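You operate a simulated robot arm through the tools that you are given. There is no shell and no other tool. Be economical: measure what you need, move in short steps, check, and stop when the job is done.

You are at the controls of a simulated robot arm. One attempt, no reset.

## Task
Box the capped jar of pellets, then shut and latch the lid.
Fine: draw the jar carrier OUT and leave it there; stand the jar upright in the store box; leave the other small jars. Set down upright: small jar with the orange foot.

Only the result counts: the job must be done as asked and must still hold three seconds after the hand-in. Knocking over, shifting, dropping, spilling or breaking anything else fails it. A push-on lid holds only when it is set on centred and level and pressed home; a screw cap is set on level and turned clockwise until tight.

## Robot
A 7-joint arm with a two-finger parallel gripper, fixed in place. Base frame: the origin is at the foot of the arm, x ahead of it, y to its left, z up; the work surface is at about z = 868. Units: mm, rad, N and s.
With the tool pointing down near the work surface it reaches from about 240 to 680 mm from the base axis. Its first joint turns from -1.152 to 1.152 rad. Payload 2.4 kg.
Tool frame: the origin (TCP) lies between the finger pads and is the grasp point; the fingertips stand 30 mm ahead of it; z points along the fingers, y is the line along which they close. Largest opening 94 mm; finger width 28, thickness 10; the body of the gripper, 50 by 96 mm, starts 55 mm behind the TCP.
Orientation is that of the tool frame in the base frame, as [roll, pitch, yaw] about the fixed x, y, z axes, in that order (R = Rz(yaw) Ry(pitch) Rx(roll)). With the fingers straight down and closing along the base's y, the tool's x points along the base's -x, its y along +y and its z along -z.

## Interface
- The arm moves only by the tool send_rows. Its arguments are lists of equal length, an entry for each row: "dp": the shift along the tool's x, y, z in mm, a list of three; "turn": the turn, a rotation vector about the tool's x, y, z in degrees, a list of three; "fingers": the opening, from 0 (shut) to 1 (fully open). In form: {"dp": [[tx, ty, tz], ...], "turn": [[wx, wy, wz], ...], "fingers": [fingers, ...]}. A call has 1 to 8 rows; each row shifts and turns the commanded pose from where the row before left it, along the tool's axes as they then stand. Each row takes 0.2 s and may step no farther than 50 mm and 0.15 rad from the row before; otherwise, or with a gripper value out of range, the whole call is refused. Where a pose cannot be reached the arm comes as near as it can. A force on the tool above 40 N (or 10 N above the force at the start of the call, whichever is more), or a blocked arm, ends the call early, and 0.2 s more pass. Each finger travels about 153 mm/s and halts on what it meets, pressing with about 25 N; the grip force reading is that of the motor and also rises with nothing between the fingers. The clock runs only during rows and for 0.2 s after the last one: add rows that do not move to give the fingers time. The reply holds the time, the measured pose of the TCP, the force on the tool along the base axes, the opening and the grip force, in the units named above and with some noise, with the torque about the TCP (base axes, N m) and any sound that the robot's microphone picked up, and new pictures: "pictures" is both (left out), scene, wrist or none.
- Cameras (640 x 400 px; columns grow to the right, rows downward): "scene" is fixed at [46.8, 491.9, 1436.3]; the picture's right is [-0.59, -0.81, 0.00], its down [-0.53, 0.39, -0.75] and it looks along [0.61, -0.44, -0.66] (base axes); focal length 214 px, centre (320, 200). "wrist" rides on the gripper at [76, 14, -102] in the tool frame; the picture's right is [-0.18, 0.98, 0.00], its down [-0.75, -0.14, -0.64] and it looks along [-0.63, -0.12, 0.77] (tool axes); focal length 243 px, centre (320, 200).
- locate(camera, pixels): for up to 12 pixels [column, row] of the newest picture of that camera ("zoom" is the newest enlarged one), the place [x, y, z] in the base frame of the surface seen there, good to about 2 mm. The clock stands still meanwhile.
- inspect(camera, box): a new picture of the part [left, top, right, bottom] of that camera's present view, enlarged. The clock stands still meanwhile.
- job_done(): hands the job in; it is judged then, once.

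Go step by step. Measure first, check grasps and placings, and put right what went wrong. The budget is 80 turns and 200 pictures, counting those below and the enlarged ones. Unless the task says otherwise, let go and move clear before handing in, and close with one line.

The tools are called by a JSON object that holds its "name" and its "arguments". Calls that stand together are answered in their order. send_rows: Moves the arm, as the interface text tells. Its arguments: {"type":"object","properties":{"dp":{"type":"array"},"turn":{"type":"array"},"fingers":{"type":"array"},"pictures":{"type":"string","enum":["both","scene","wrist","none"]}},"required":["dp","turn","fingers"]} The other tools are called the same way: locate (camera, pixels) gives the place of the surface under pixels of a picture; inspect (camera, box) takes an enlarged picture of a part of a camera's view; job_done () hands the job in.

At the start:

```text
time: 0.0
position: [398.8, -103.2, 1326.8]
orientation: [-3.141, -0.001, -3.141]
wrist_force: [0.8, -1.0, 1.0]
moment: [-0.01, 0.0, 0.01]
finger_gap: 93.8
grasp_force: 0.1
```

scene: 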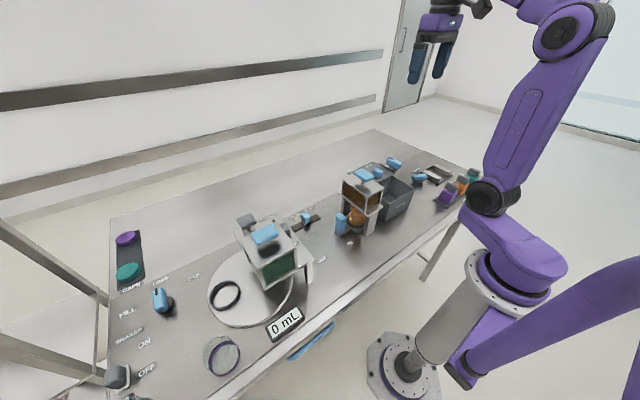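
wrist: 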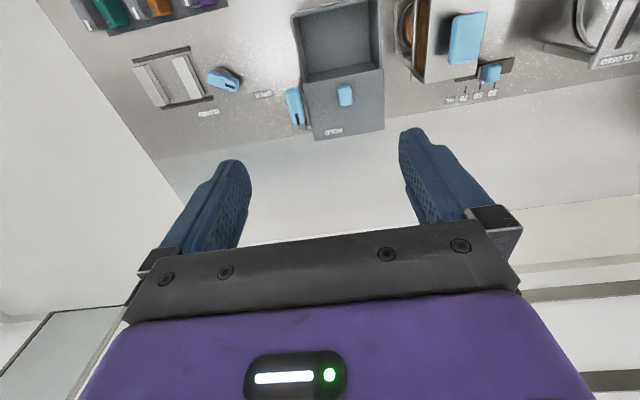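

The scene shows a bench with caps, a balance, a hopper, a store box and small jars; I need close-ups before moving.

{"name": "inspect", "arguments": {"camera": "scene", "box": [320, 140, 500, 250]}}

{"name": "inspect", "arguments": {"camera": "scene", "box": [100, 210, 340, 390]}}

{"name": "inspect", "arguments": {"camera": "wrist", "box": [60, 0, 640, 160]}}

```text
3.56 times, centred on (410, 195) of scene
```

zoom: 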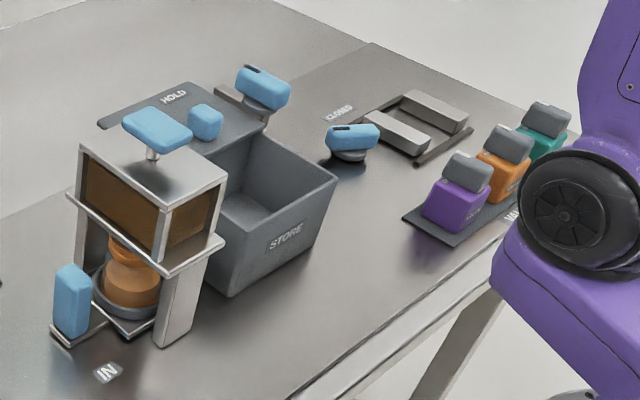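

```text
2.22 times, centred on (220, 300) of scene
```

zoom: 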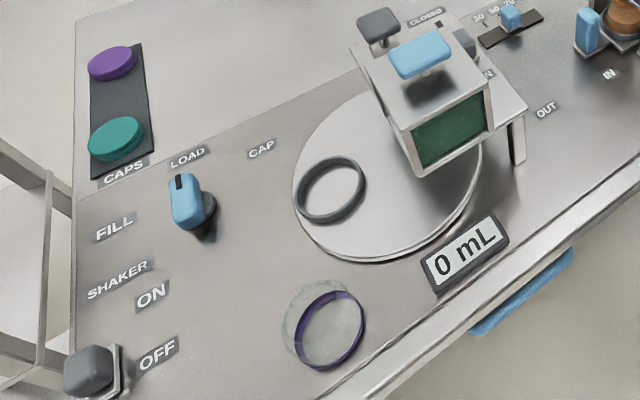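

```text
1.10 times, centred on (350, 80) of wrist
```

zoom: 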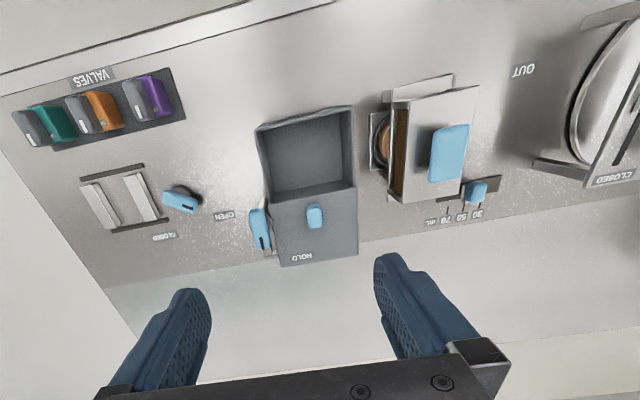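

I need tighter zooms on the jar under the hopper, the store box and the items to its right.

{"name": "inspect", "arguments": {"camera": "scene", "box": [328, 165, 398, 250]}}

{"name": "inspect", "arguments": {"camera": "scene", "box": [350, 150, 430, 220]}}

{"name": "inspect", "arguments": {"camera": "wrist", "box": [200, 0, 520, 150]}}

{"name": "inspect", "arguments": {"camera": "scene", "box": [410, 150, 490, 220]}}

{"name": "inspect", "arguments": {"camera": "scene", "box": [200, 200, 330, 300]}}

```text
4.71 times, centred on (363, 208) of scene
```

zoom: 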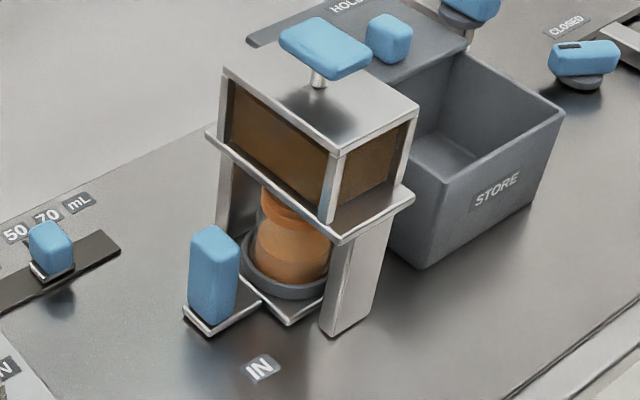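

```text
5.71 times, centred on (390, 185) of scene
```

zoom: 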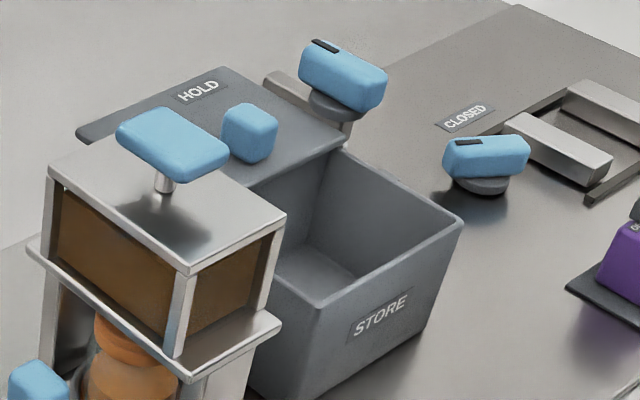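

```text
2.00 times, centred on (360, 75) of wrist
```

zoom: 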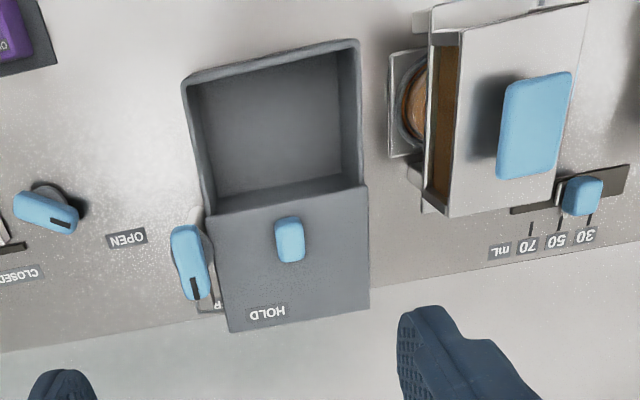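

```text
5.71 times, centred on (450, 185) of scene
```

zoom: 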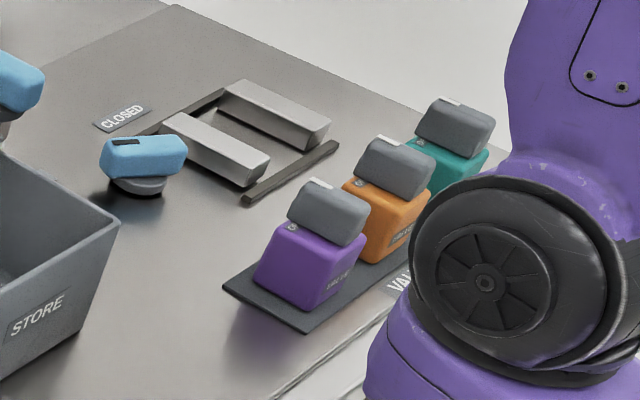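

```text
4.00 times, centred on (265, 250) of scene
```

zoom: 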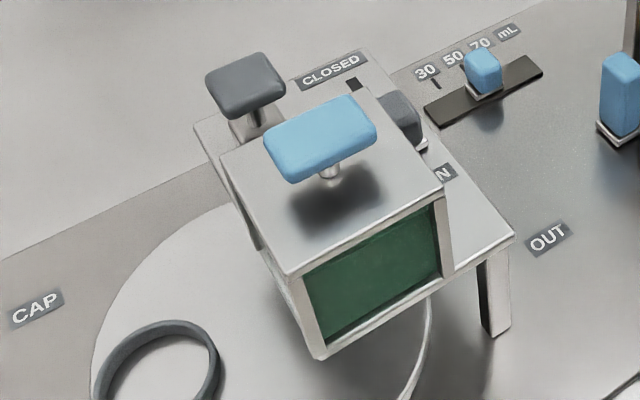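

Measuring the box, lid, handle, latch and labels.

{"name": "locate", "arguments": {"camera": "scene", "pixels": [[341, 222], [341, 233], [357, 214], [350, 243], [321, 259], [364, 173], [380, 173], [357, 222], [394, 163], [380, 166], [421, 176], [443, 187]]}}

{"name": "locate", "arguments": {"camera": "wrist", "pixels": [[294, 21], [378, 5], [302, 81], [382, 71], [383, 130], [315, 140], [345, 90], [345, 103], [292, 90], [300, 122], [330, 55], [468, 38]]}}

{"name": "inspect", "arguments": {"camera": "wrist", "box": [270, 60, 400, 145]}}

{"name": "inspect", "arguments": {"camera": "scene", "box": [190, 320, 260, 385]}}

```text
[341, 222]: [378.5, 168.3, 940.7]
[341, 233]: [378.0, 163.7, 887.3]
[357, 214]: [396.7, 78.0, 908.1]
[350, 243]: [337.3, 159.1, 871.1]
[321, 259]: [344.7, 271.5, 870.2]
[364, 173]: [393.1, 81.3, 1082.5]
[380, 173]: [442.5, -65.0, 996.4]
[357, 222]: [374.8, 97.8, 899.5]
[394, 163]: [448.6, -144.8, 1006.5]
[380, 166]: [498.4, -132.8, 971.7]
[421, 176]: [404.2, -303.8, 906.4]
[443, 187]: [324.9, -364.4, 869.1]
```

```text
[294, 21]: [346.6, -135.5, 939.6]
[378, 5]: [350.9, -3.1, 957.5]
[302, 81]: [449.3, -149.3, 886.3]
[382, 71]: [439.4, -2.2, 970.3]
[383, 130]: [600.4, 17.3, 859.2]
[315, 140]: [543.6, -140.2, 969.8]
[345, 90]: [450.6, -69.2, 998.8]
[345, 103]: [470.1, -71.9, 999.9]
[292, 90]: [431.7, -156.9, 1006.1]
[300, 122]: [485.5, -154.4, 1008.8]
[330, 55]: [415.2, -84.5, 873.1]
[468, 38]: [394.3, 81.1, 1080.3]
```

```text
4.71 times, centred on (335, 102) of wrist
```

zoom: 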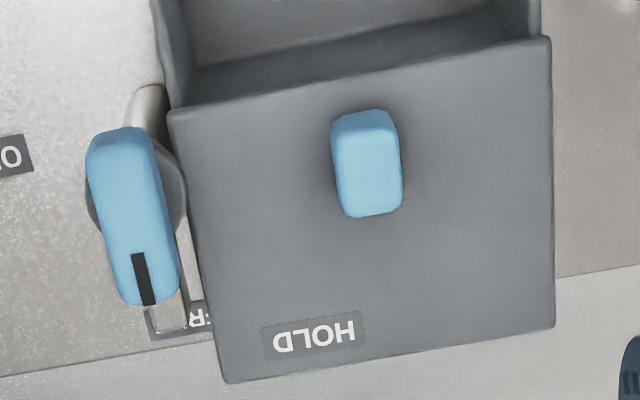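

```text
6.15 times, centred on (225, 352) of scene
```

zoom: 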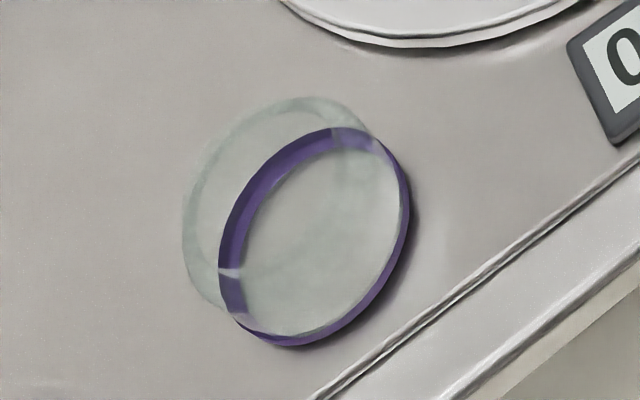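

The jar sits in a carrier with a blue handle at about (378,165) and slides toward OUT along +y. I measure the hopper frame, handle edges and labels.

{"name": "inspect", "arguments": {"camera": "scene", "box": [328, 165, 398, 250]}}

{"name": "locate", "arguments": {"camera": "zoom", "pixels": [[205, 235], [230, 255], [192, 318], [220, 333], [208, 133], [338, 240], [412, 198], [345, 322], [258, 310], [300, 258], [280, 205], [226, 70]]}}

{"name": "locate", "arguments": {"camera": "zoom", "pixels": [[330, 150], [415, 102], [325, 55], [282, 35], [370, 52], [325, 75], [192, 270], [235, 275], [275, 240], [320, 275], [250, 270], [290, 320]]}}

```text
4.71 times, centred on (363, 208) of scene
```

zoom: 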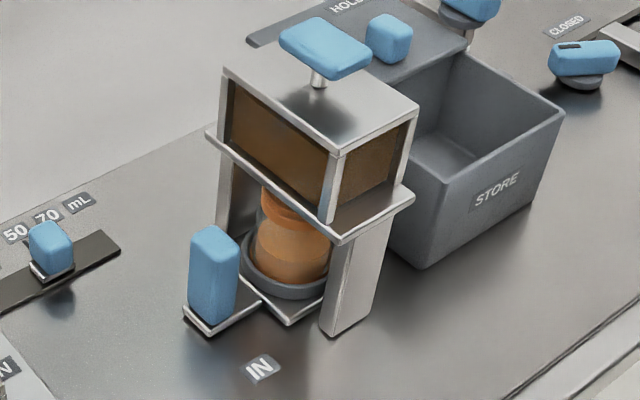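

```text
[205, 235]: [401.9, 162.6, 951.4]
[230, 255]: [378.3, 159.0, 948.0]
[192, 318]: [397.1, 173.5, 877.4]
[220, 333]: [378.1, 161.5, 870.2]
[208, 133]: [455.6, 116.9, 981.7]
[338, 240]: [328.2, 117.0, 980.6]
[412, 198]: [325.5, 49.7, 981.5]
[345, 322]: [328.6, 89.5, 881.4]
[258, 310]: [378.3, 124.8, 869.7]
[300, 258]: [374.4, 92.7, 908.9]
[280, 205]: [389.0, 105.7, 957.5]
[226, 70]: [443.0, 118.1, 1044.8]
```

```text
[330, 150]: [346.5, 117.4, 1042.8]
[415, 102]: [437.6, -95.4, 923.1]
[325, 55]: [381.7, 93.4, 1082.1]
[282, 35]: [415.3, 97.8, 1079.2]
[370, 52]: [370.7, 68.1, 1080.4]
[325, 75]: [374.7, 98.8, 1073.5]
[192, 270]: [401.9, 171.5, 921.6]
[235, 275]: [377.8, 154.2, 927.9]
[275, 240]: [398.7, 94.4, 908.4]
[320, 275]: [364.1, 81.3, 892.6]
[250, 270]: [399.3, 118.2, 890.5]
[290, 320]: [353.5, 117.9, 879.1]
```

The handle is about x 377–402, y 153–173, with its top at z 952; the hopper face is at y 117. I move out over +y first.

{"name": "send_rows", "arguments": {"dp": [[0, 44, 12], [0, 44, 12], [0, 44, 12], [0, 44, 12], [0, 44, 12], [0, 44, 12], [0, 44, 12], [0, 44, 12]], "turn": [[0, 0, 8.5], [0, 0, 0], [0, 0, 0], [0, 0, 0], [0, 0, 0], [0, 0, 0], [0, 0, 0], [0, 0, -8.5]], "fingers": [1, 1, 1, 1, 1, 1, 1, 1], "pictures": "none"}}

{"name": "send_rows", "arguments": {"dp": [[0, 0, 0], [0, 0, 0], [0, 0, 0], [0, 0, 0], [0, 0, 0], [0, 0, 0], [0, 0, 0], [0, 0, 0]], "turn": [[0, 0, 8.5], [0, 0, 8.5], [0, 0, 8.5], [0, 0, 8.5], [0, 0, 8.5], [0, 0, 8.5], [0, 0, 8.5], [0, 0, 8.5]], "fingers": [1, 1, 1, 1, 1, 1, 1, 1], "pictures": "none"}}

{"name": "send_rows", "arguments": {"dp": [[0, 0, 0], [0, 0, 0], [0, 0, 0], [0, 0, 0]], "turn": [[0, 0, 8.5], [0, 0, 8.5], [0, 0, 5], [0, 0, 0]], "fingers": [1, 1, 1, 1]}}

```text
time: 1.8
position: [444.8, 243.4, 1230.3]
orientation: [3.141, 0.0, 3.141]
wrist_force: [0.5, -0.8, -0.1]
moment: [0.01, 0.01, 0.01]
finger_gap: 94.0
grasp_force: 0.0
```

```text
time: 3.6
position: [445.0, 246.2, 1230.1]
orientation: [3.141, 0.001, 1.951]
wrist_force: [-0.2, -0.9, -0.8]
moment: [0.03, -0.01, 0.02]
finger_gap: 94.0
grasp_force: 0.0
```

```text
time: 4.6
position: [444.0, 245.9, 1230.8]
orientation: [-3.141, 0.001, 1.569]
wrist_force: [-0.1, 0.8, -0.8]
moment: [0.0, -0.01, -0.01]
finger_gap: 94.1
grasp_force: 0.0
```

scene: 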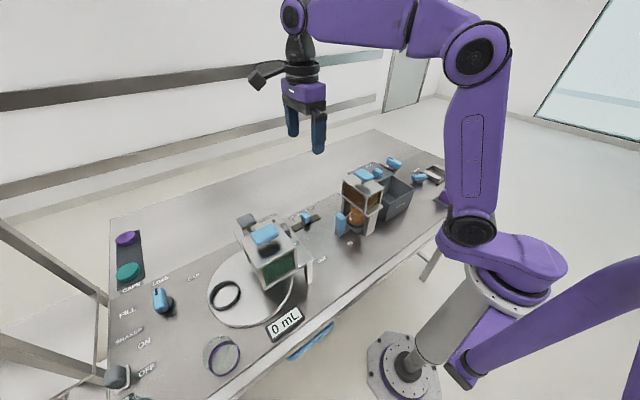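
wrist: 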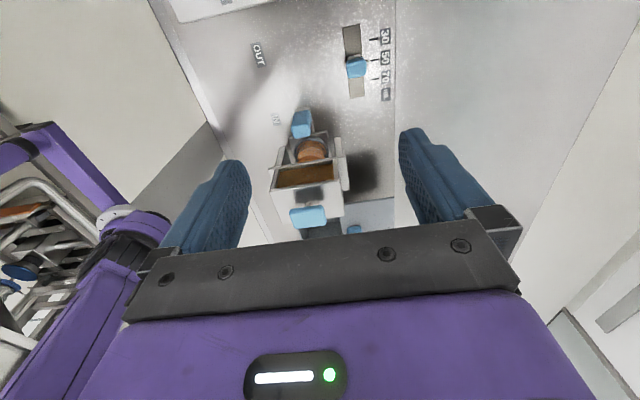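

Tool x now faces +y. Looking closer at the jar in the carrier.

{"name": "inspect", "arguments": {"camera": "wrist", "box": [260, 90, 370, 180]}}

{"name": "locate", "arguments": {"camera": "zoom", "pixels": [[240, 130], [240, 190], [190, 190], [305, 180], [300, 350], [230, 240], [280, 340], [355, 340]]}}

```text
4.44 times, centred on (315, 135) of wrist
```

zoom: 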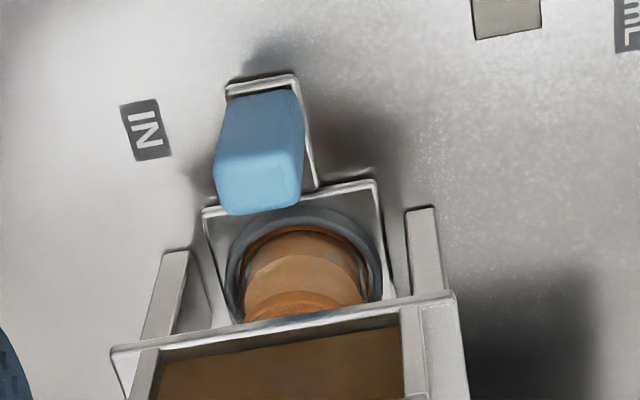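

```text
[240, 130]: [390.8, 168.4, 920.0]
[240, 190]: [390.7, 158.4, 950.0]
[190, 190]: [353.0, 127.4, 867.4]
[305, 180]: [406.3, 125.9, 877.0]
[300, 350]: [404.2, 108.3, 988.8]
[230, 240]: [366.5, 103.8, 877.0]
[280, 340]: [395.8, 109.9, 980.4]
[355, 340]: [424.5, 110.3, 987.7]
```

Descending over the handle at (390, 161).

{"name": "send_rows", "arguments": {"dp": [[-10.5, -6.75, 29], [-10.5, -6.75, 29], [-10.5, -6.75, 29], [-10.5, -6.75, 29], [-10.5, -6.75, 29], [-10.5, -6.75, 29], [-10.5, -6.75, 29], [-10.5, -6.75, 29]], "turn": [[0, 0, 0], [0, 0, 0], [0, 0, 0], [0, 0, 0], [0, 0, 0], [0, 0, 0], [0, 0, 0], [0, 0, 0]], "fingers": [1, 1, 1, 1, 1, 1, 1, 1]}}

```text
time: 6.4
position: [390.7, 164.1, 997.8]
orientation: [3.141, 0.0, 1.57]
wrist_force: [0.9, -0.2, 0.3]
moment: [0.0, 0.0, -0.01]
finger_gap: 93.7
grasp_force: 0.2
```

scene: 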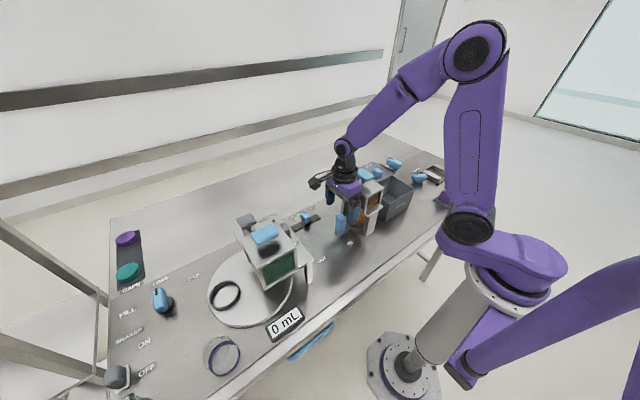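
wrist: 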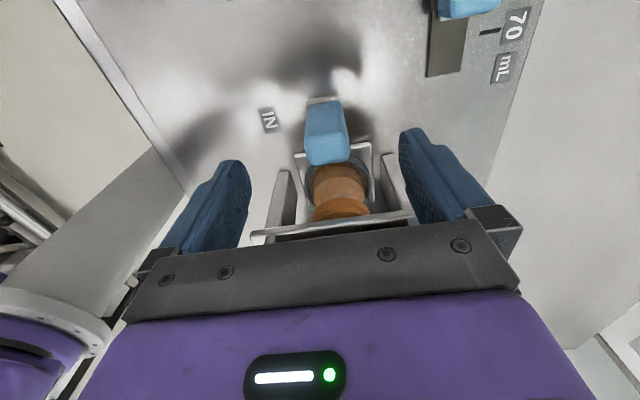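

Aligned; lower 68 mm and close on the handle.

{"name": "send_rows", "arguments": {"dp": [[0, 0, 23], [0, 0, 23], [0, 0, 22], [0, 0, 0], [0, 0, 0], [0, 0, 0]], "turn": [[0, 0, 0], [0, 0, 0], [0, 0, 0], [0, 0, 0], [0, 0, 0], [0, 0, 0]], "fingers": [1, 1, 1, 0.5, 0.2, 0.15], "pictures": "wrist"}}

```text
time: 7.8
position: [395.8, 162.7, 931.4]
orientation: [3.127, -0.004, 1.568]
wrist_force: [34.7, -1.1, -14.8]
moment: [-0.12, 1.08, 0.27]
finger_gap: 36.2
grasp_force: 45.4
```

wrist: 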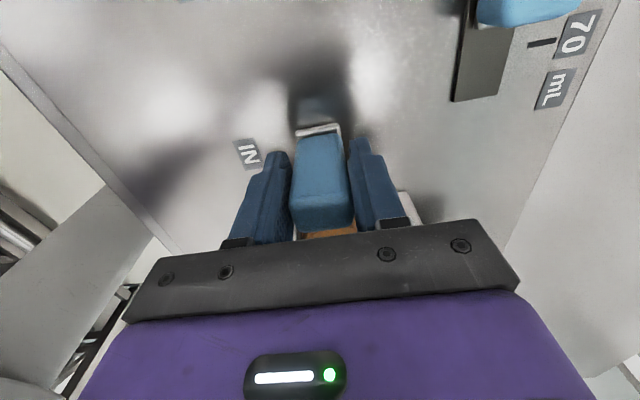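

The handle is about 36 mm wide and pushes the tool toward +x (35 N), so I recentre in x and then draw toward +y.

{"name": "send_rows", "arguments": {"dp": [[0, 5, 0], [0, 0, 0]], "turn": [[0, 0, 0], [0, 0, 0]], "fingers": [0.25, 0.25], "pictures": "none"}}

```text
time: 8.4
position: [396.4, 163.9, 931.2]
orientation: [3.139, -0.001, 1.571]
wrist_force: [6.3, -0.3, 35.9]
moment: [-0.24, 0.12, 0.04]
finger_gap: 36.3
grasp_force: 45.1
```

x force is settled but z shows 36 N; I release briefly, recentre and regrip.

{"name": "send_rows", "arguments": {"dp": [[0, 1, 0], [0, 0, 0], [0, 0, 0], [0, 0, 0]], "turn": [[0, 0, 0], [0, 0, 0], [0, 0, 0], [0, 0, 0]], "fingers": [0.5, 0.5, 0.36, 0.36], "pictures": "none"}}

```text
time: 9.4
position: [393.8, 162.7, 929.8]
orientation: [-3.14, -0.001, 1.57]
wrist_force: [-0.2, -0.4, -11.4]
moment: [0.19, -0.16, 0.04]
finger_gap: 35.7
grasp_force: 44.5
```

Forces are small; pull 50 mm along +y.

{"name": "send_rows", "arguments": {"dp": [[5, 0, 0], [10, 0, 0], [10, 0, 0], [10, 0, 0], [10, 0, 0], [5, 0, 0]], "turn": [[0, 0, 0], [0, 0, 0], [0, 0, 0], [0, 0, 0], [0, 0, 0], [0, 0, 0]], "fingers": [0.3, 0.3, 0.3, 0.3, 0.3, 0.3]}}

```text
time: 10.8
position: [395.1, 210.4, 931.1]
orientation: [-3.139, 0.002, 1.571]
wrist_force: [-11.5, -0.7, -22.8]
moment: [0.1, -0.13, -0.21]
finger_gap: 36.1
grasp_force: 44.8
```

scene: 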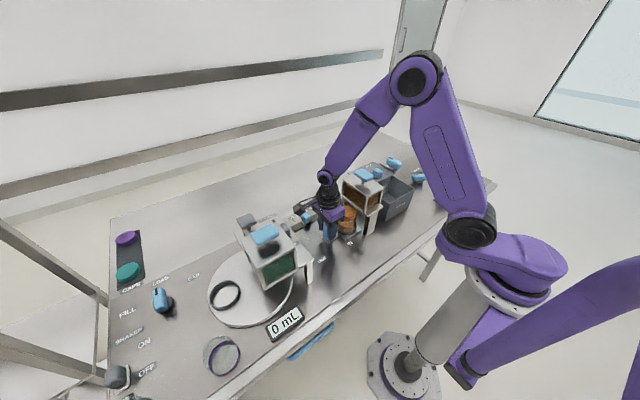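
wrist: 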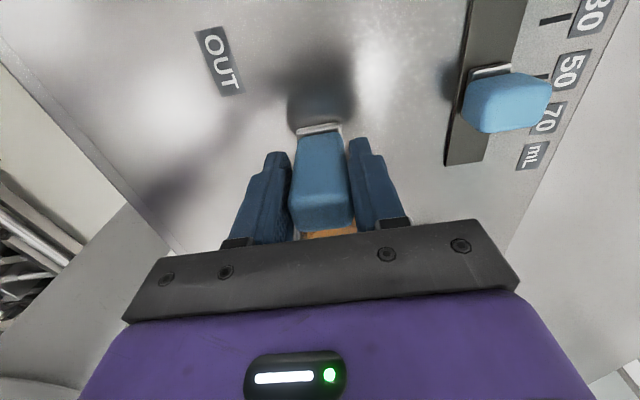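

The carrier is moving. Before the rest I check clearance to the green station.

{"name": "locate", "arguments": {"camera": "scene", "pixels": [[311, 262], [300, 248], [312, 283], [285, 220], [265, 234], [246, 218], [296, 255], [278, 230], [308, 216]]}}

```text
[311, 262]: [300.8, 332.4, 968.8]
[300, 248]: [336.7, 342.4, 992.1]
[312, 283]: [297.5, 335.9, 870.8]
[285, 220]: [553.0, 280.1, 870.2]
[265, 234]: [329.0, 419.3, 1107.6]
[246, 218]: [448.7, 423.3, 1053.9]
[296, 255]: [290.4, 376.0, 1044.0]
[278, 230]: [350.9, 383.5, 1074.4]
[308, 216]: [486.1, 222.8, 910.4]
```

The camera on the +y side would near the green station (y≥332) with a full pull. I'll release, rise, rotate back so the camera is on the −x side, and pull with fingers either side in y.

{"name": "send_rows", "arguments": {"dp": [[0, 0, 0], [0, 0, 0], [0, 0, -40], [0, 0, -45], [0, 0, -45], [0, 0, 0], [0, 0, 0], [0, 0, 0]], "turn": [[0, 0, 0], [0, 0, 0], [0, 0, 0], [0, 0, 0], [0, 0, 0], [0, 0, -8.5], [0, 0, -8.5], [0, 0, -8.5]], "fingers": [0.8, 1, 1, 1, 1, 1, 1, 1], "pictures": "none"}}

{"name": "send_rows", "arguments": {"dp": [[0, 0, 0], [0, 0, 0], [0, 0, 0], [0, 0, 0], [0, 0, 0], [0, 0, 0], [0, 0, 0], [0, 0, 0]], "turn": [[0, 0, -8.5], [0, 0, -8.5], [0, 0, -8.5], [0, 0, -8.5], [0, 0, -8.5], [0, 0, -8.5], [0, 0, -8.5], [0, 0, -5]], "fingers": [1, 1, 1, 1, 1, 1, 1, 1]}}

```text
time: 12.6
position: [394.9, 211.3, 1061.4]
orientation: [3.141, 0.001, 2.017]
wrist_force: [-0.2, 0.7, 0.1]
moment: [0.01, -0.03, -0.03]
finger_gap: 93.9
grasp_force: 0.0
```

```text
time: 14.4
position: [394.7, 211.1, 1060.2]
orientation: [3.141, 0.0, -3.14]
wrist_force: [-0.7, 0.4, 0.1]
moment: [-0.03, 0.01, 0.0]
finger_gap: 94.0
grasp_force: 0.1
```

scene: 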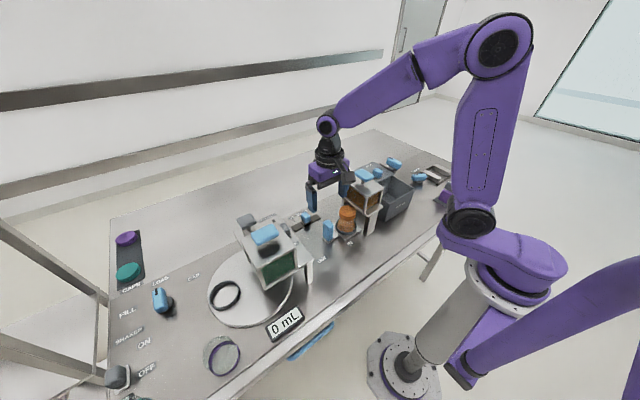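
wrist: 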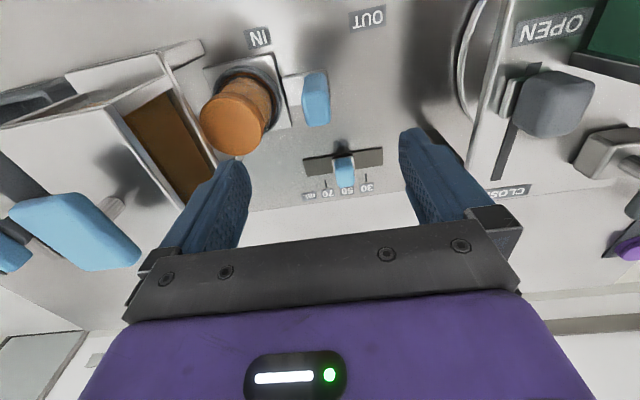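

The capped jar is visible at (235,125), cap orange; measuring it and the handle.

{"name": "locate", "arguments": {"camera": "wrist", "pixels": [[232, 128], [208, 122], [262, 122], [235, 148], [235, 100], [268, 70], [315, 80], [315, 110], [303, 110], [328, 110], [285, 120]]}}

{"name": "inspect", "arguments": {"camera": "wrist", "box": [180, 20, 360, 170]}}

{"name": "inspect", "arguments": {"camera": "scene", "box": [310, 195, 380, 260]}}

```text
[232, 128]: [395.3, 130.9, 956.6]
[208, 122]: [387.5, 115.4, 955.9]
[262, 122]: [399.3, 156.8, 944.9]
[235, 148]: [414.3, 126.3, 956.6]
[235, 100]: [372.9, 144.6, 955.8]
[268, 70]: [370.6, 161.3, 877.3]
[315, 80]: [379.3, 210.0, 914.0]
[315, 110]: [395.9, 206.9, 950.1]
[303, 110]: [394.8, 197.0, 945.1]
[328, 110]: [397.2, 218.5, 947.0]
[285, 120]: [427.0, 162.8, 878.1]
```

```text
2.67 times, centred on (270, 95) of wrist
```

zoom: 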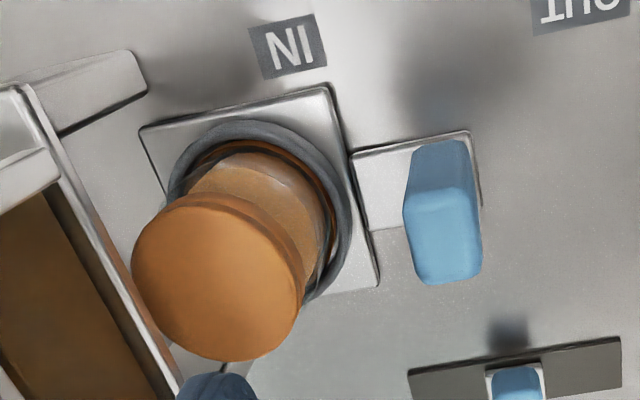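

```text
6.15 times, centred on (345, 228) of scene
```

zoom: 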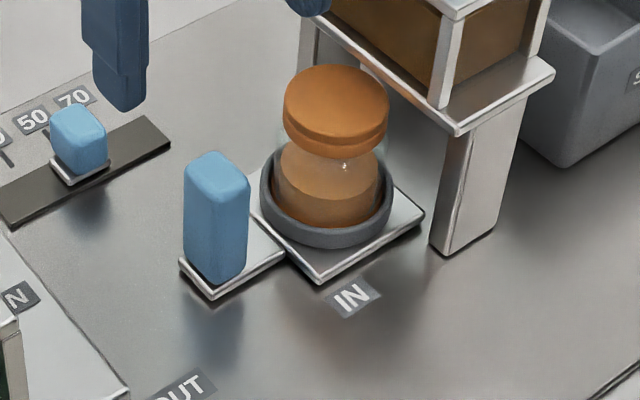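

Handle centre is (395,208). Go down with half-open fingers to z 943 and close.

{"name": "send_rows", "arguments": {"dp": [[0, -3, 0], [0, 0, 30], [0, 0, 30], [0, 0, 30], [0, 0, 27], [0, 0, 0], [0, 0, 0]], "turn": [[0, 0, 0], [0, 0, 0], [0, 0, 0], [0, 0, 0], [0, 0, 0], [0, 0, 0], [0, 0, 0]], "fingers": [0.5, 0.5, 0.5, 0.5, 0.5, 0.25, 0.2], "pictures": "wrist"}}

```text
time: 16.0
position: [395.7, 207.8, 943.7]
orientation: [-3.141, -0.001, -3.141]
wrist_force: [-3.0, -0.5, 9.8]
moment: [0.02, 0.06, -0.03]
finger_gap: 28.3
grasp_force: 45.0
```

wrist: 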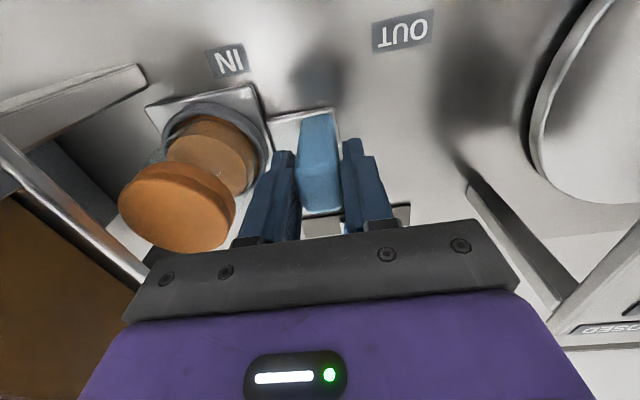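

Gripped. Pull in small steps toward OUT.

{"name": "send_rows", "arguments": {"dp": [[0, 8, 0], [0, 8, 0], [0, 8, 0], [0, 8, 0], [0, 6, 0], [0, 6, 0]], "turn": [[0, 0, 0], [0, 0, 0], [0, 0, 0], [0, 0, 0], [0, 0, 0], [0, 0, 0]], "fingers": [0.2, 0.2, 0.2, 0.2, 0.2, 0.2]}}

```text
time: 17.4
position: [394.9, 251.9, 944.0]
orientation: [-3.141, 0.0, -3.141]
wrist_force: [-14.3, -0.6, 24.3]
moment: [0.07, -0.13, -0.1]
finger_gap: 28.3
grasp_force: 45.1
```

scene: 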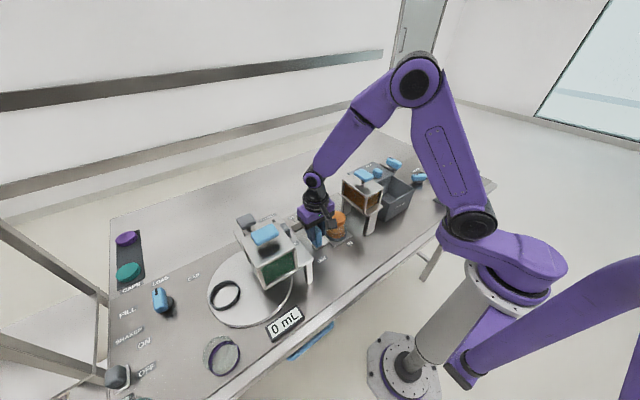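
wrist: 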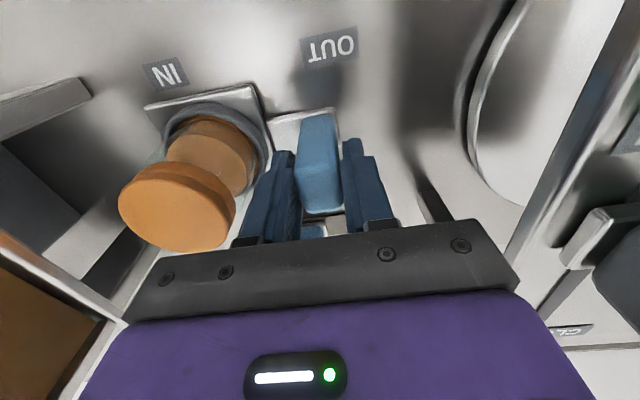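

Still sliding freely with no stop; continue carefully.

{"name": "send_rows", "arguments": {"dp": [[0, 5, 0], [0, 5, 0], [0, 5, 0], [0, 4, 0]], "turn": [[0, 0, 0], [0, 0, 0], [0, 0, 0], [0, 0, 0]], "fingers": [0.2, 0.2, 0.2, 0.2], "pictures": "wrist"}}

```text
time: 18.4
position: [395.9, 268.2, 944.0]
orientation: [-3.135, -0.003, 3.14]
wrist_force: [-11.7, -20.5, 26.2]
moment: [-0.04, -0.67, 0.28]
finger_gap: 28.5
grasp_force: 44.5
```

wrist: 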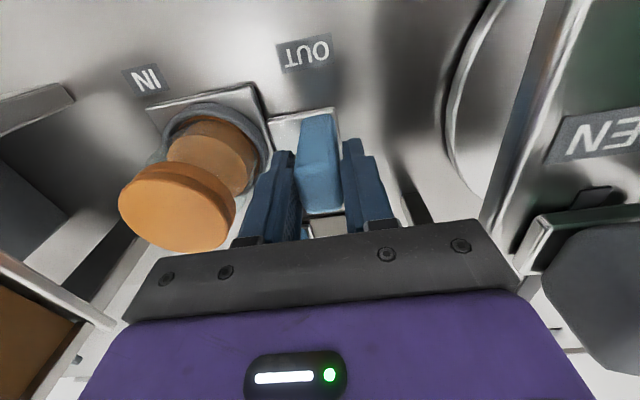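

Resistance of −20 N appears at y 268, likely the stop; one small nudge to confirm.

{"name": "send_rows", "arguments": {"dp": [[0, 2, 0], [0, 0, 0]], "turn": [[0, 0, 0], [0, 0, 0]], "fingers": [0.2, 0.2], "pictures": "scene"}}

{"name": "inspect", "arguments": {"camera": "scene", "box": [270, 170, 390, 270]}}

```text
time: 18.9
position: [396.2, 267.2, 943.3]
orientation: [-3.131, -0.008, 3.139]
wrist_force: [-5.1, -7.9, 11.6]
moment: [-0.01, -0.26, 0.27]
finger_gap: 28.4
grasp_force: 44.9
stopped in row 2: the force on the tool passed its limit at 46 N (the readings are from after the stop); the commanded pose is now the measured one
```

scene: 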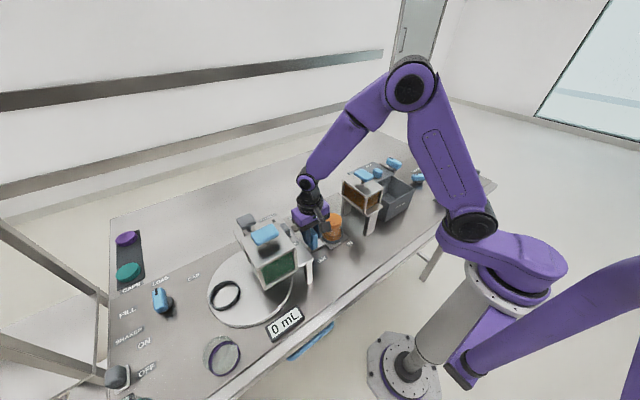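

```text
4.00 times, centred on (330, 220) of scene
```

zoom: 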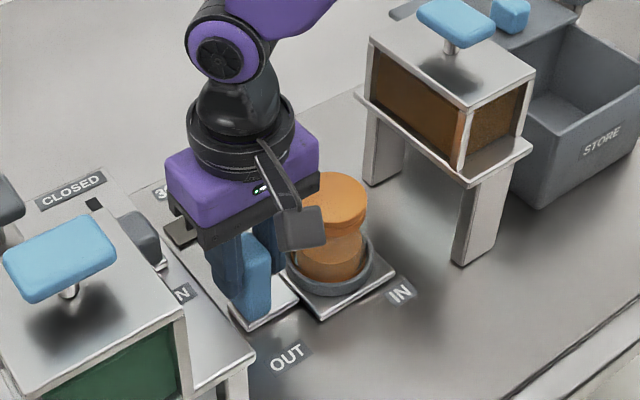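

I check whether the contact is the rail stop or the green station's slider knob.

{"name": "locate", "arguments": {"camera": "scene", "pixels": [[304, 228], [302, 222], [308, 234], [313, 228], [333, 250], [320, 254], [333, 218], [338, 278]]}}

{"name": "locate", "arguments": {"camera": "wrist", "pixels": [[545, 240], [600, 270], [510, 220], [548, 260], [320, 160], [320, 205], [175, 200], [125, 190], [232, 200], [175, 240]]}}

```text
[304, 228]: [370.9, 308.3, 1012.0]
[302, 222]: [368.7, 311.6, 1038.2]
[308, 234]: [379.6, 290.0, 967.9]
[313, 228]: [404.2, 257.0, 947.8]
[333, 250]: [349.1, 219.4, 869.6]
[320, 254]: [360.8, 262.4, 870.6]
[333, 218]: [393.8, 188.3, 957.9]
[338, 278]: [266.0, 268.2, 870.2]
```

```text
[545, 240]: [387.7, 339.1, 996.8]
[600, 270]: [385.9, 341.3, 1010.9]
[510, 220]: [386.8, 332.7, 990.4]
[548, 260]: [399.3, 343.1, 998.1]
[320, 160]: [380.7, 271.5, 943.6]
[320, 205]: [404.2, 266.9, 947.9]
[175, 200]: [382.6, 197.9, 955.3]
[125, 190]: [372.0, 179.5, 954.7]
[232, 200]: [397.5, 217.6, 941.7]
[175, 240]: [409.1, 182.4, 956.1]
```

Green parts start at y≥332, so that was the rail stop: the carrier is OUT. Release and rise, then move over the jar at (394,193).

{"name": "send_rows", "arguments": {"dp": [[0, 0, 0], [0, 0, 0], [0, 0, -35], [0, 0, -45], [0, 0, -40], [0, -37, 0], [0, -37, 0], [0, 0, 0]], "turn": [[0, 0, 0], [0, 0, 0], [0, 0, 0], [0, 0, 0], [0, 0, 0], [0, 0, 0], [0, 0, 0], [0, 0, 0]], "fingers": [0.48, 0.48, 0.48, 0.48, 0.8, 0.8, 0.8, 0.8]}}

```text
time: 20.7
position: [395.6, 195.7, 1063.4]
orientation: [-3.132, -0.008, 3.138]
wrist_force: [0.4, 0.0, -0.7]
moment: [0.0, -0.01, -0.03]
finger_gap: 75.0
grasp_force: 0.0
```

scene: 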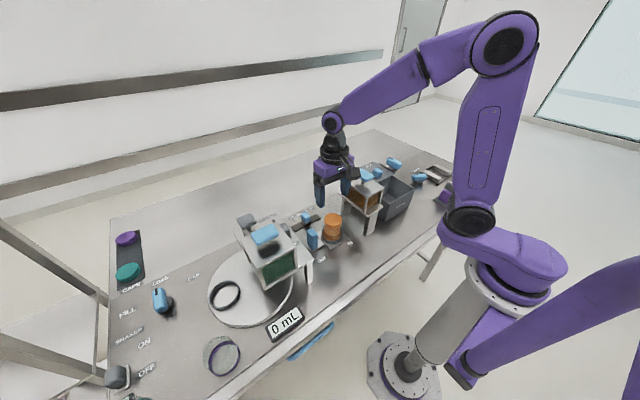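
wrist: 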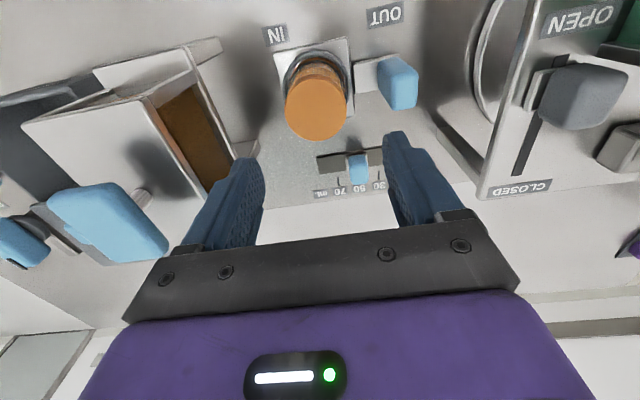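

Small tilt of half a degree picked up at the stop; I'll correct it. Measuring the cap precisely.

{"name": "locate", "arguments": {"camera": "wrist", "pixels": [[287, 110], [344, 105], [315, 138], [315, 80], [316, 108], [386, 95], [345, 85], [395, 70], [345, 120], [290, 90]]}}

{"name": "inspect", "arguments": {"camera": "scene", "box": [290, 195, 370, 265]}}

{"name": "locate", "arguments": {"camera": "zoom", "pixels": [[268, 175], [416, 170], [342, 232], [340, 255], [276, 280], [405, 280], [340, 320], [260, 300], [425, 300], [340, 355], [340, 205]]}}

```text
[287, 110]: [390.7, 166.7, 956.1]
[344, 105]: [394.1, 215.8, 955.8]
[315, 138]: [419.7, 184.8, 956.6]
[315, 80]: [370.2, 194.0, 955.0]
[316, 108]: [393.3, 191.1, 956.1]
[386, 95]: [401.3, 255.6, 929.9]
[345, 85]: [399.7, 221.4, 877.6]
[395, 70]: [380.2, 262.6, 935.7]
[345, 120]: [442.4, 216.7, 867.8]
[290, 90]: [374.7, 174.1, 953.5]
```

```text
5.71 times, centred on (330, 230) of scene
```

zoom: 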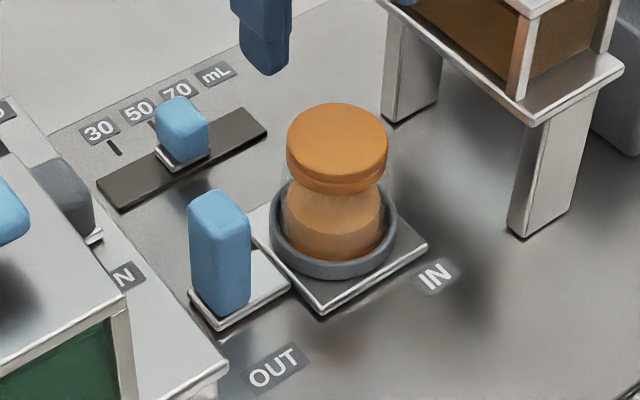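

```text
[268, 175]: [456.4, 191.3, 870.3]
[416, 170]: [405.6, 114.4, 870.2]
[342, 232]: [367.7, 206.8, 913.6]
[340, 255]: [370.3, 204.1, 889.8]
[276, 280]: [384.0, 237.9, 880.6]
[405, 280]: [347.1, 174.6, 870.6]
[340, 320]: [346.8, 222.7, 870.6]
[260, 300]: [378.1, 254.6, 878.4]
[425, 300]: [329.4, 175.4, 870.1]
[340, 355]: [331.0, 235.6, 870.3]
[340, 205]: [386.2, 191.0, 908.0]
```

Cap is 50 mm across, centred (394,191). Correct tilt, centre, and descend to z 938.

{"name": "send_rows", "arguments": {"dp": [[1.5, -4.5, 0], [0, 0, 30], [0, 0, 30], [0, 0, 30], [0, 0, 20], [0, 0, 15], [0, 0, 0]], "turn": [[-0.54, -0.46, -0.2], [0, 0, 0], [0, 0, 0], [0, 0, 0], [0, 0, 0], [0, 0, 0], [0, 0, 0]], "fingers": [0.8, 0.8, 0.8, 0.8, 0.8, 0.8, 0.8]}}

```text
time: 22.3
position: [396.0, 191.7, 937.6]
orientation: [3.14, 0.003, 3.141]
wrist_force: [0.6, 0.7, 0.2]
moment: [0.02, 0.03, 0.03]
finger_gap: 75.2
grasp_force: 0.1
```

scene: 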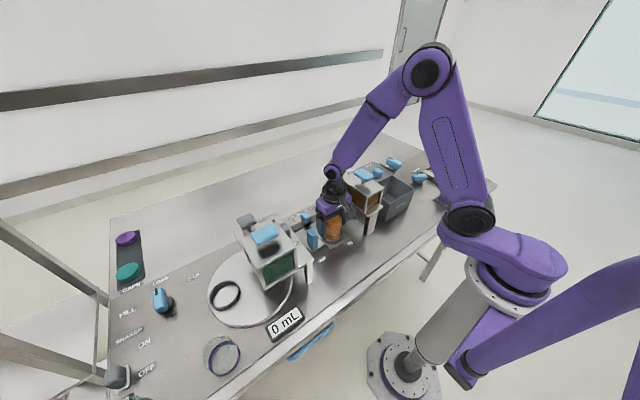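
wrist: 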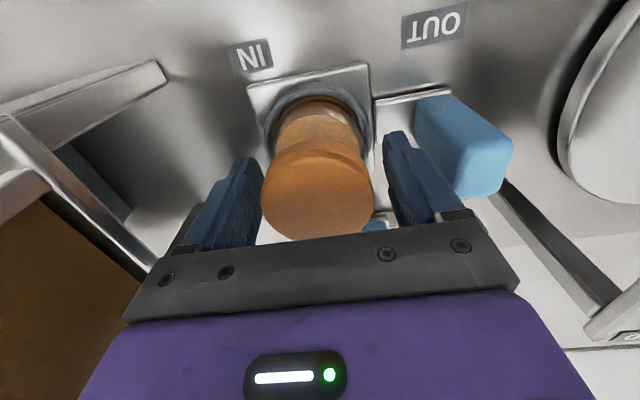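

Fingers straddle the jar. Close.

{"name": "send_rows", "arguments": {"dp": [[1, 0, 0], [0, 0, 0], [0, 0, 0], [0, 0, 0]], "turn": [[0, 0, 0], [0, 0, 0], [0, 0, 0], [0, 0, 0]], "fingers": [0.65, 0.55, 0.48, 0.48], "pictures": "wrist"}}

```text
time: 23.3
position: [395.0, 192.0, 938.7]
orientation: [3.14, 0.003, -3.142]
wrist_force: [0.6, -0.5, -0.5]
moment: [-0.01, -0.08, -0.01]
finger_gap: 59.6
grasp_force: 24.7
```

wrist: 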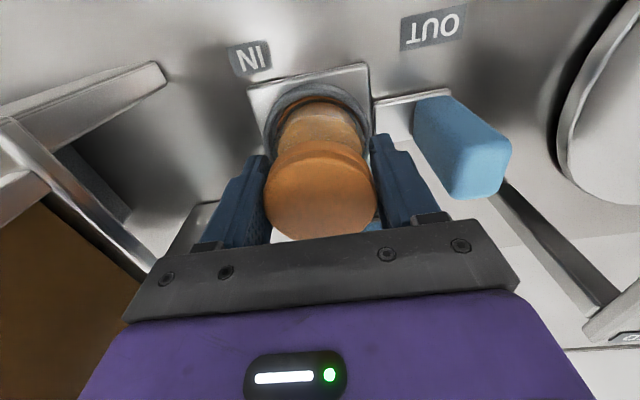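

Fingers halted at 59.6 mm with force – gripping the glass body. Lift slowly 20 mm and check.

{"name": "send_rows", "arguments": {"dp": [[0, 0, 0], [0, 0, -5], [0, 0, -8], [0, 0, -8], [0, 0, 0]], "turn": [[0, 0, 0], [0, 0, 0], [0, 0, 0], [0, 0, 0], [0, 0, 0]], "fingers": [0.3, 0.3, 0.3, 0.3, 0.3]}}

{"name": "inspect", "arguments": {"camera": "scene", "box": [290, 180, 380, 260]}}

```text
time: 24.5
position: [395.6, 191.6, 958.5]
orientation: [3.139, -0.001, -3.141]
wrist_force: [0.9, -0.5, -1.2]
moment: [-0.03, -0.02, 0.01]
finger_gap: 59.6
grasp_force: 25.7
```

scene: 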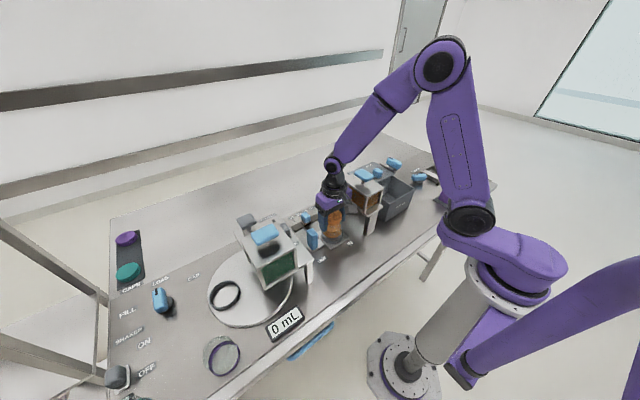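
wrist: 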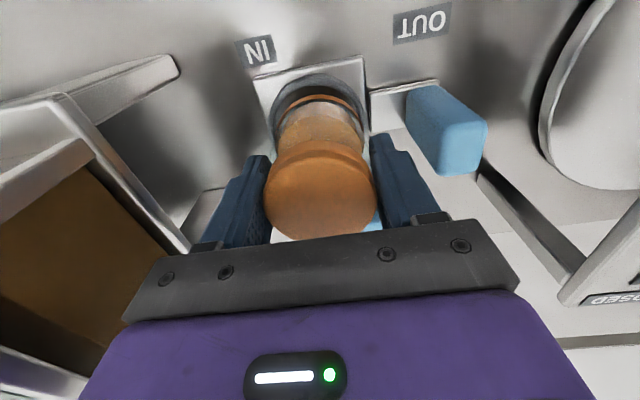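

```text
5.00 times, centred on (335, 220) of scene
```

zoom: 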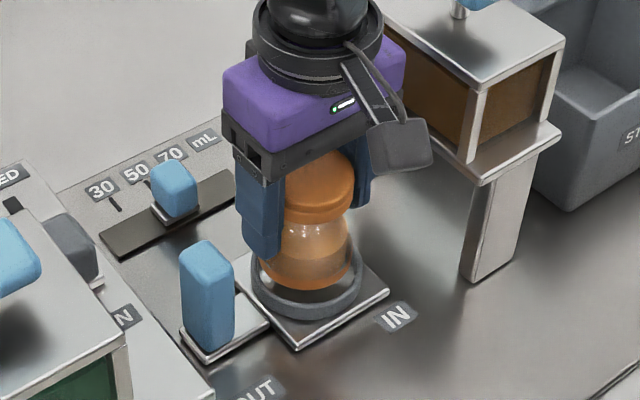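

Jar is held with its orange foot visible. Lift straight up 240 mm, then carry toward the box at y −70.

{"name": "send_rows", "arguments": {"dp": [[0, 0, -20], [0, 0, -30], [0, 0, -35], [0, 0, -35], [0, 0, -35], [0, 0, -35], [0, 0, -30], [0, 0, -20]], "turn": [[0, 0, 0], [0, 0, 0], [0, 0, 0], [0, 0, 0], [0, 0, 0], [0, 0, 0], [0, 0, 0], [0, 0, 0]], "fingers": [0.3, 0.3, 0.3, 0.3, 0.3, 0.3, 0.3, 0.3], "pictures": "none"}}

{"name": "send_rows", "arguments": {"dp": [[0, -20, 0], [0, -35, 0], [0, -40, 0], [0, -40, 0], [0, -40, 0], [0, -40, 0], [0, -30, 0], [0, -17, 0]], "turn": [[0, 0, 0], [0, 0, 0], [0, 0, 0], [0, 0, 0], [0, 0, 0], [0, 0, 0], [0, 0, 0], [0, 0, 0]], "fingers": [0.3, 0.3, 0.3, 0.3, 0.3, 0.3, 0.3, 0.3]}}

```text
time: 26.3
position: [394.1, 191.9, 1200.4]
orientation: [-3.141, 0.001, -3.141]
wrist_force: [0.1, -0.1, -2.1]
moment: [-0.01, -0.04, 0.02]
finger_gap: 59.7
grasp_force: 25.0
```

```text
time: 28.1
position: [394.3, -70.6, 1199.5]
orientation: [3.139, 0.0, -3.141]
wrist_force: [0.3, 0.9, -1.5]
moment: [-0.01, 0.01, -0.01]
finger_gap: 59.8
grasp_force: 24.8
```

scene: 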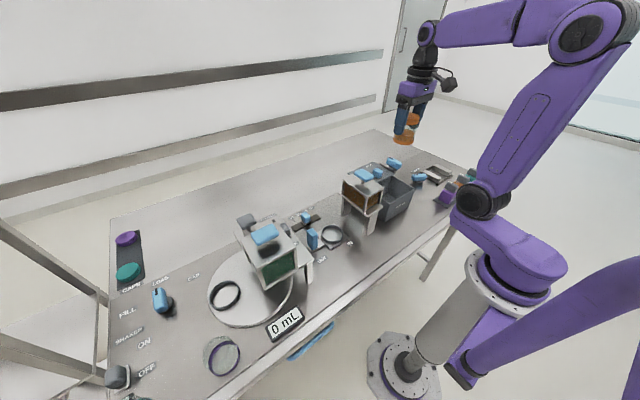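
wrist: 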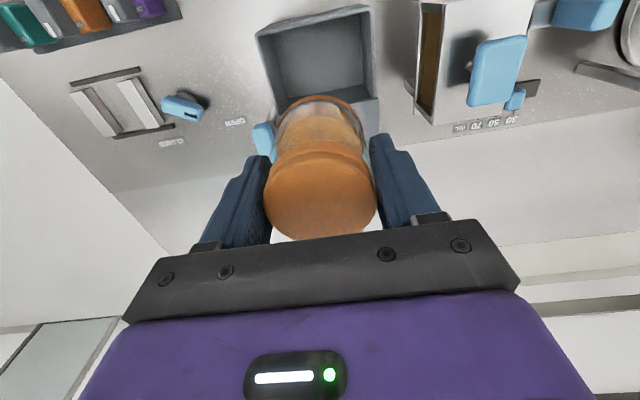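

Jar held above the box; measure the box rim and floor precisely.

{"name": "inspect", "arguments": {"camera": "wrist", "box": [240, 0, 400, 110]}}

{"name": "locate", "arguments": {"camera": "zoom", "pixels": [[75, 145], [300, 70], [520, 25], [550, 200], [545, 380], [85, 200], [120, 300], [130, 145], [480, 60], [480, 290], [150, 310], [535, 300]]}}

{"name": "inspect", "arguments": {"camera": "scene", "box": [350, 150, 430, 220]}}

{"name": "locate", "arguments": {"camera": "zoom", "pixels": [[320, 305], [455, 220], [345, 150], [255, 195], [380, 200], [330, 260], [300, 170], [400, 245], [340, 265], [350, 165], [270, 255], [310, 290]]}}

```text
3.64 times, centred on (320, 55) of wrist
```

zoom: 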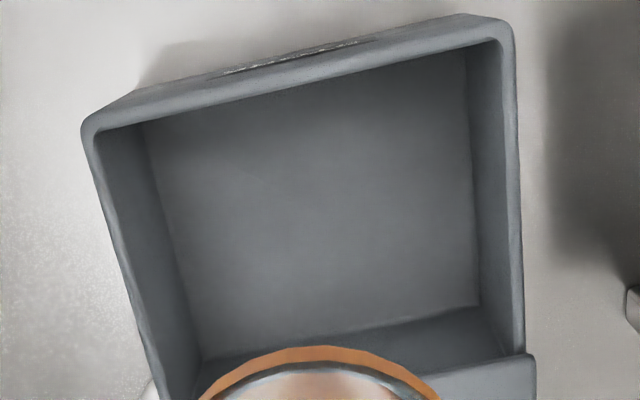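

```text
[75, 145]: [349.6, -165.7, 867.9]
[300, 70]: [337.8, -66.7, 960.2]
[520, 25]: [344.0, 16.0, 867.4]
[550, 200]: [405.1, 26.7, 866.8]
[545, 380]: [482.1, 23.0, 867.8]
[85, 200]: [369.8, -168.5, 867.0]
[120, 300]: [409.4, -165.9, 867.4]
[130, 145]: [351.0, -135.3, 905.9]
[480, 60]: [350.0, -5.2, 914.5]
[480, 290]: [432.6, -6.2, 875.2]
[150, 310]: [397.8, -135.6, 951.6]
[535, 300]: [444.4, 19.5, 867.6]
```

```text
5.71 times, centred on (390, 185) of scene
```

zoom: 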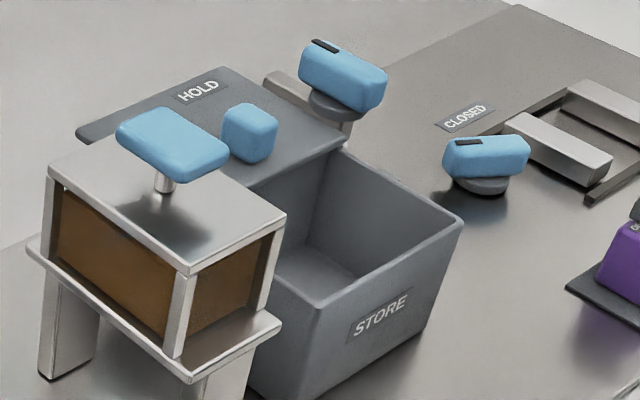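

```text
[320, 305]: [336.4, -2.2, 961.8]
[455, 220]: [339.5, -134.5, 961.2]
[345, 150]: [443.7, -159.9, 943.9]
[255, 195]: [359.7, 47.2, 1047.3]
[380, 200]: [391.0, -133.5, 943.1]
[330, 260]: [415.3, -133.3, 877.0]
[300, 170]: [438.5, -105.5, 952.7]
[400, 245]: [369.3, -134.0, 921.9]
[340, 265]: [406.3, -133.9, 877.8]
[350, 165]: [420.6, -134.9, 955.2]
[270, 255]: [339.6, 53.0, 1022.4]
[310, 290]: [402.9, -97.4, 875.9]
```

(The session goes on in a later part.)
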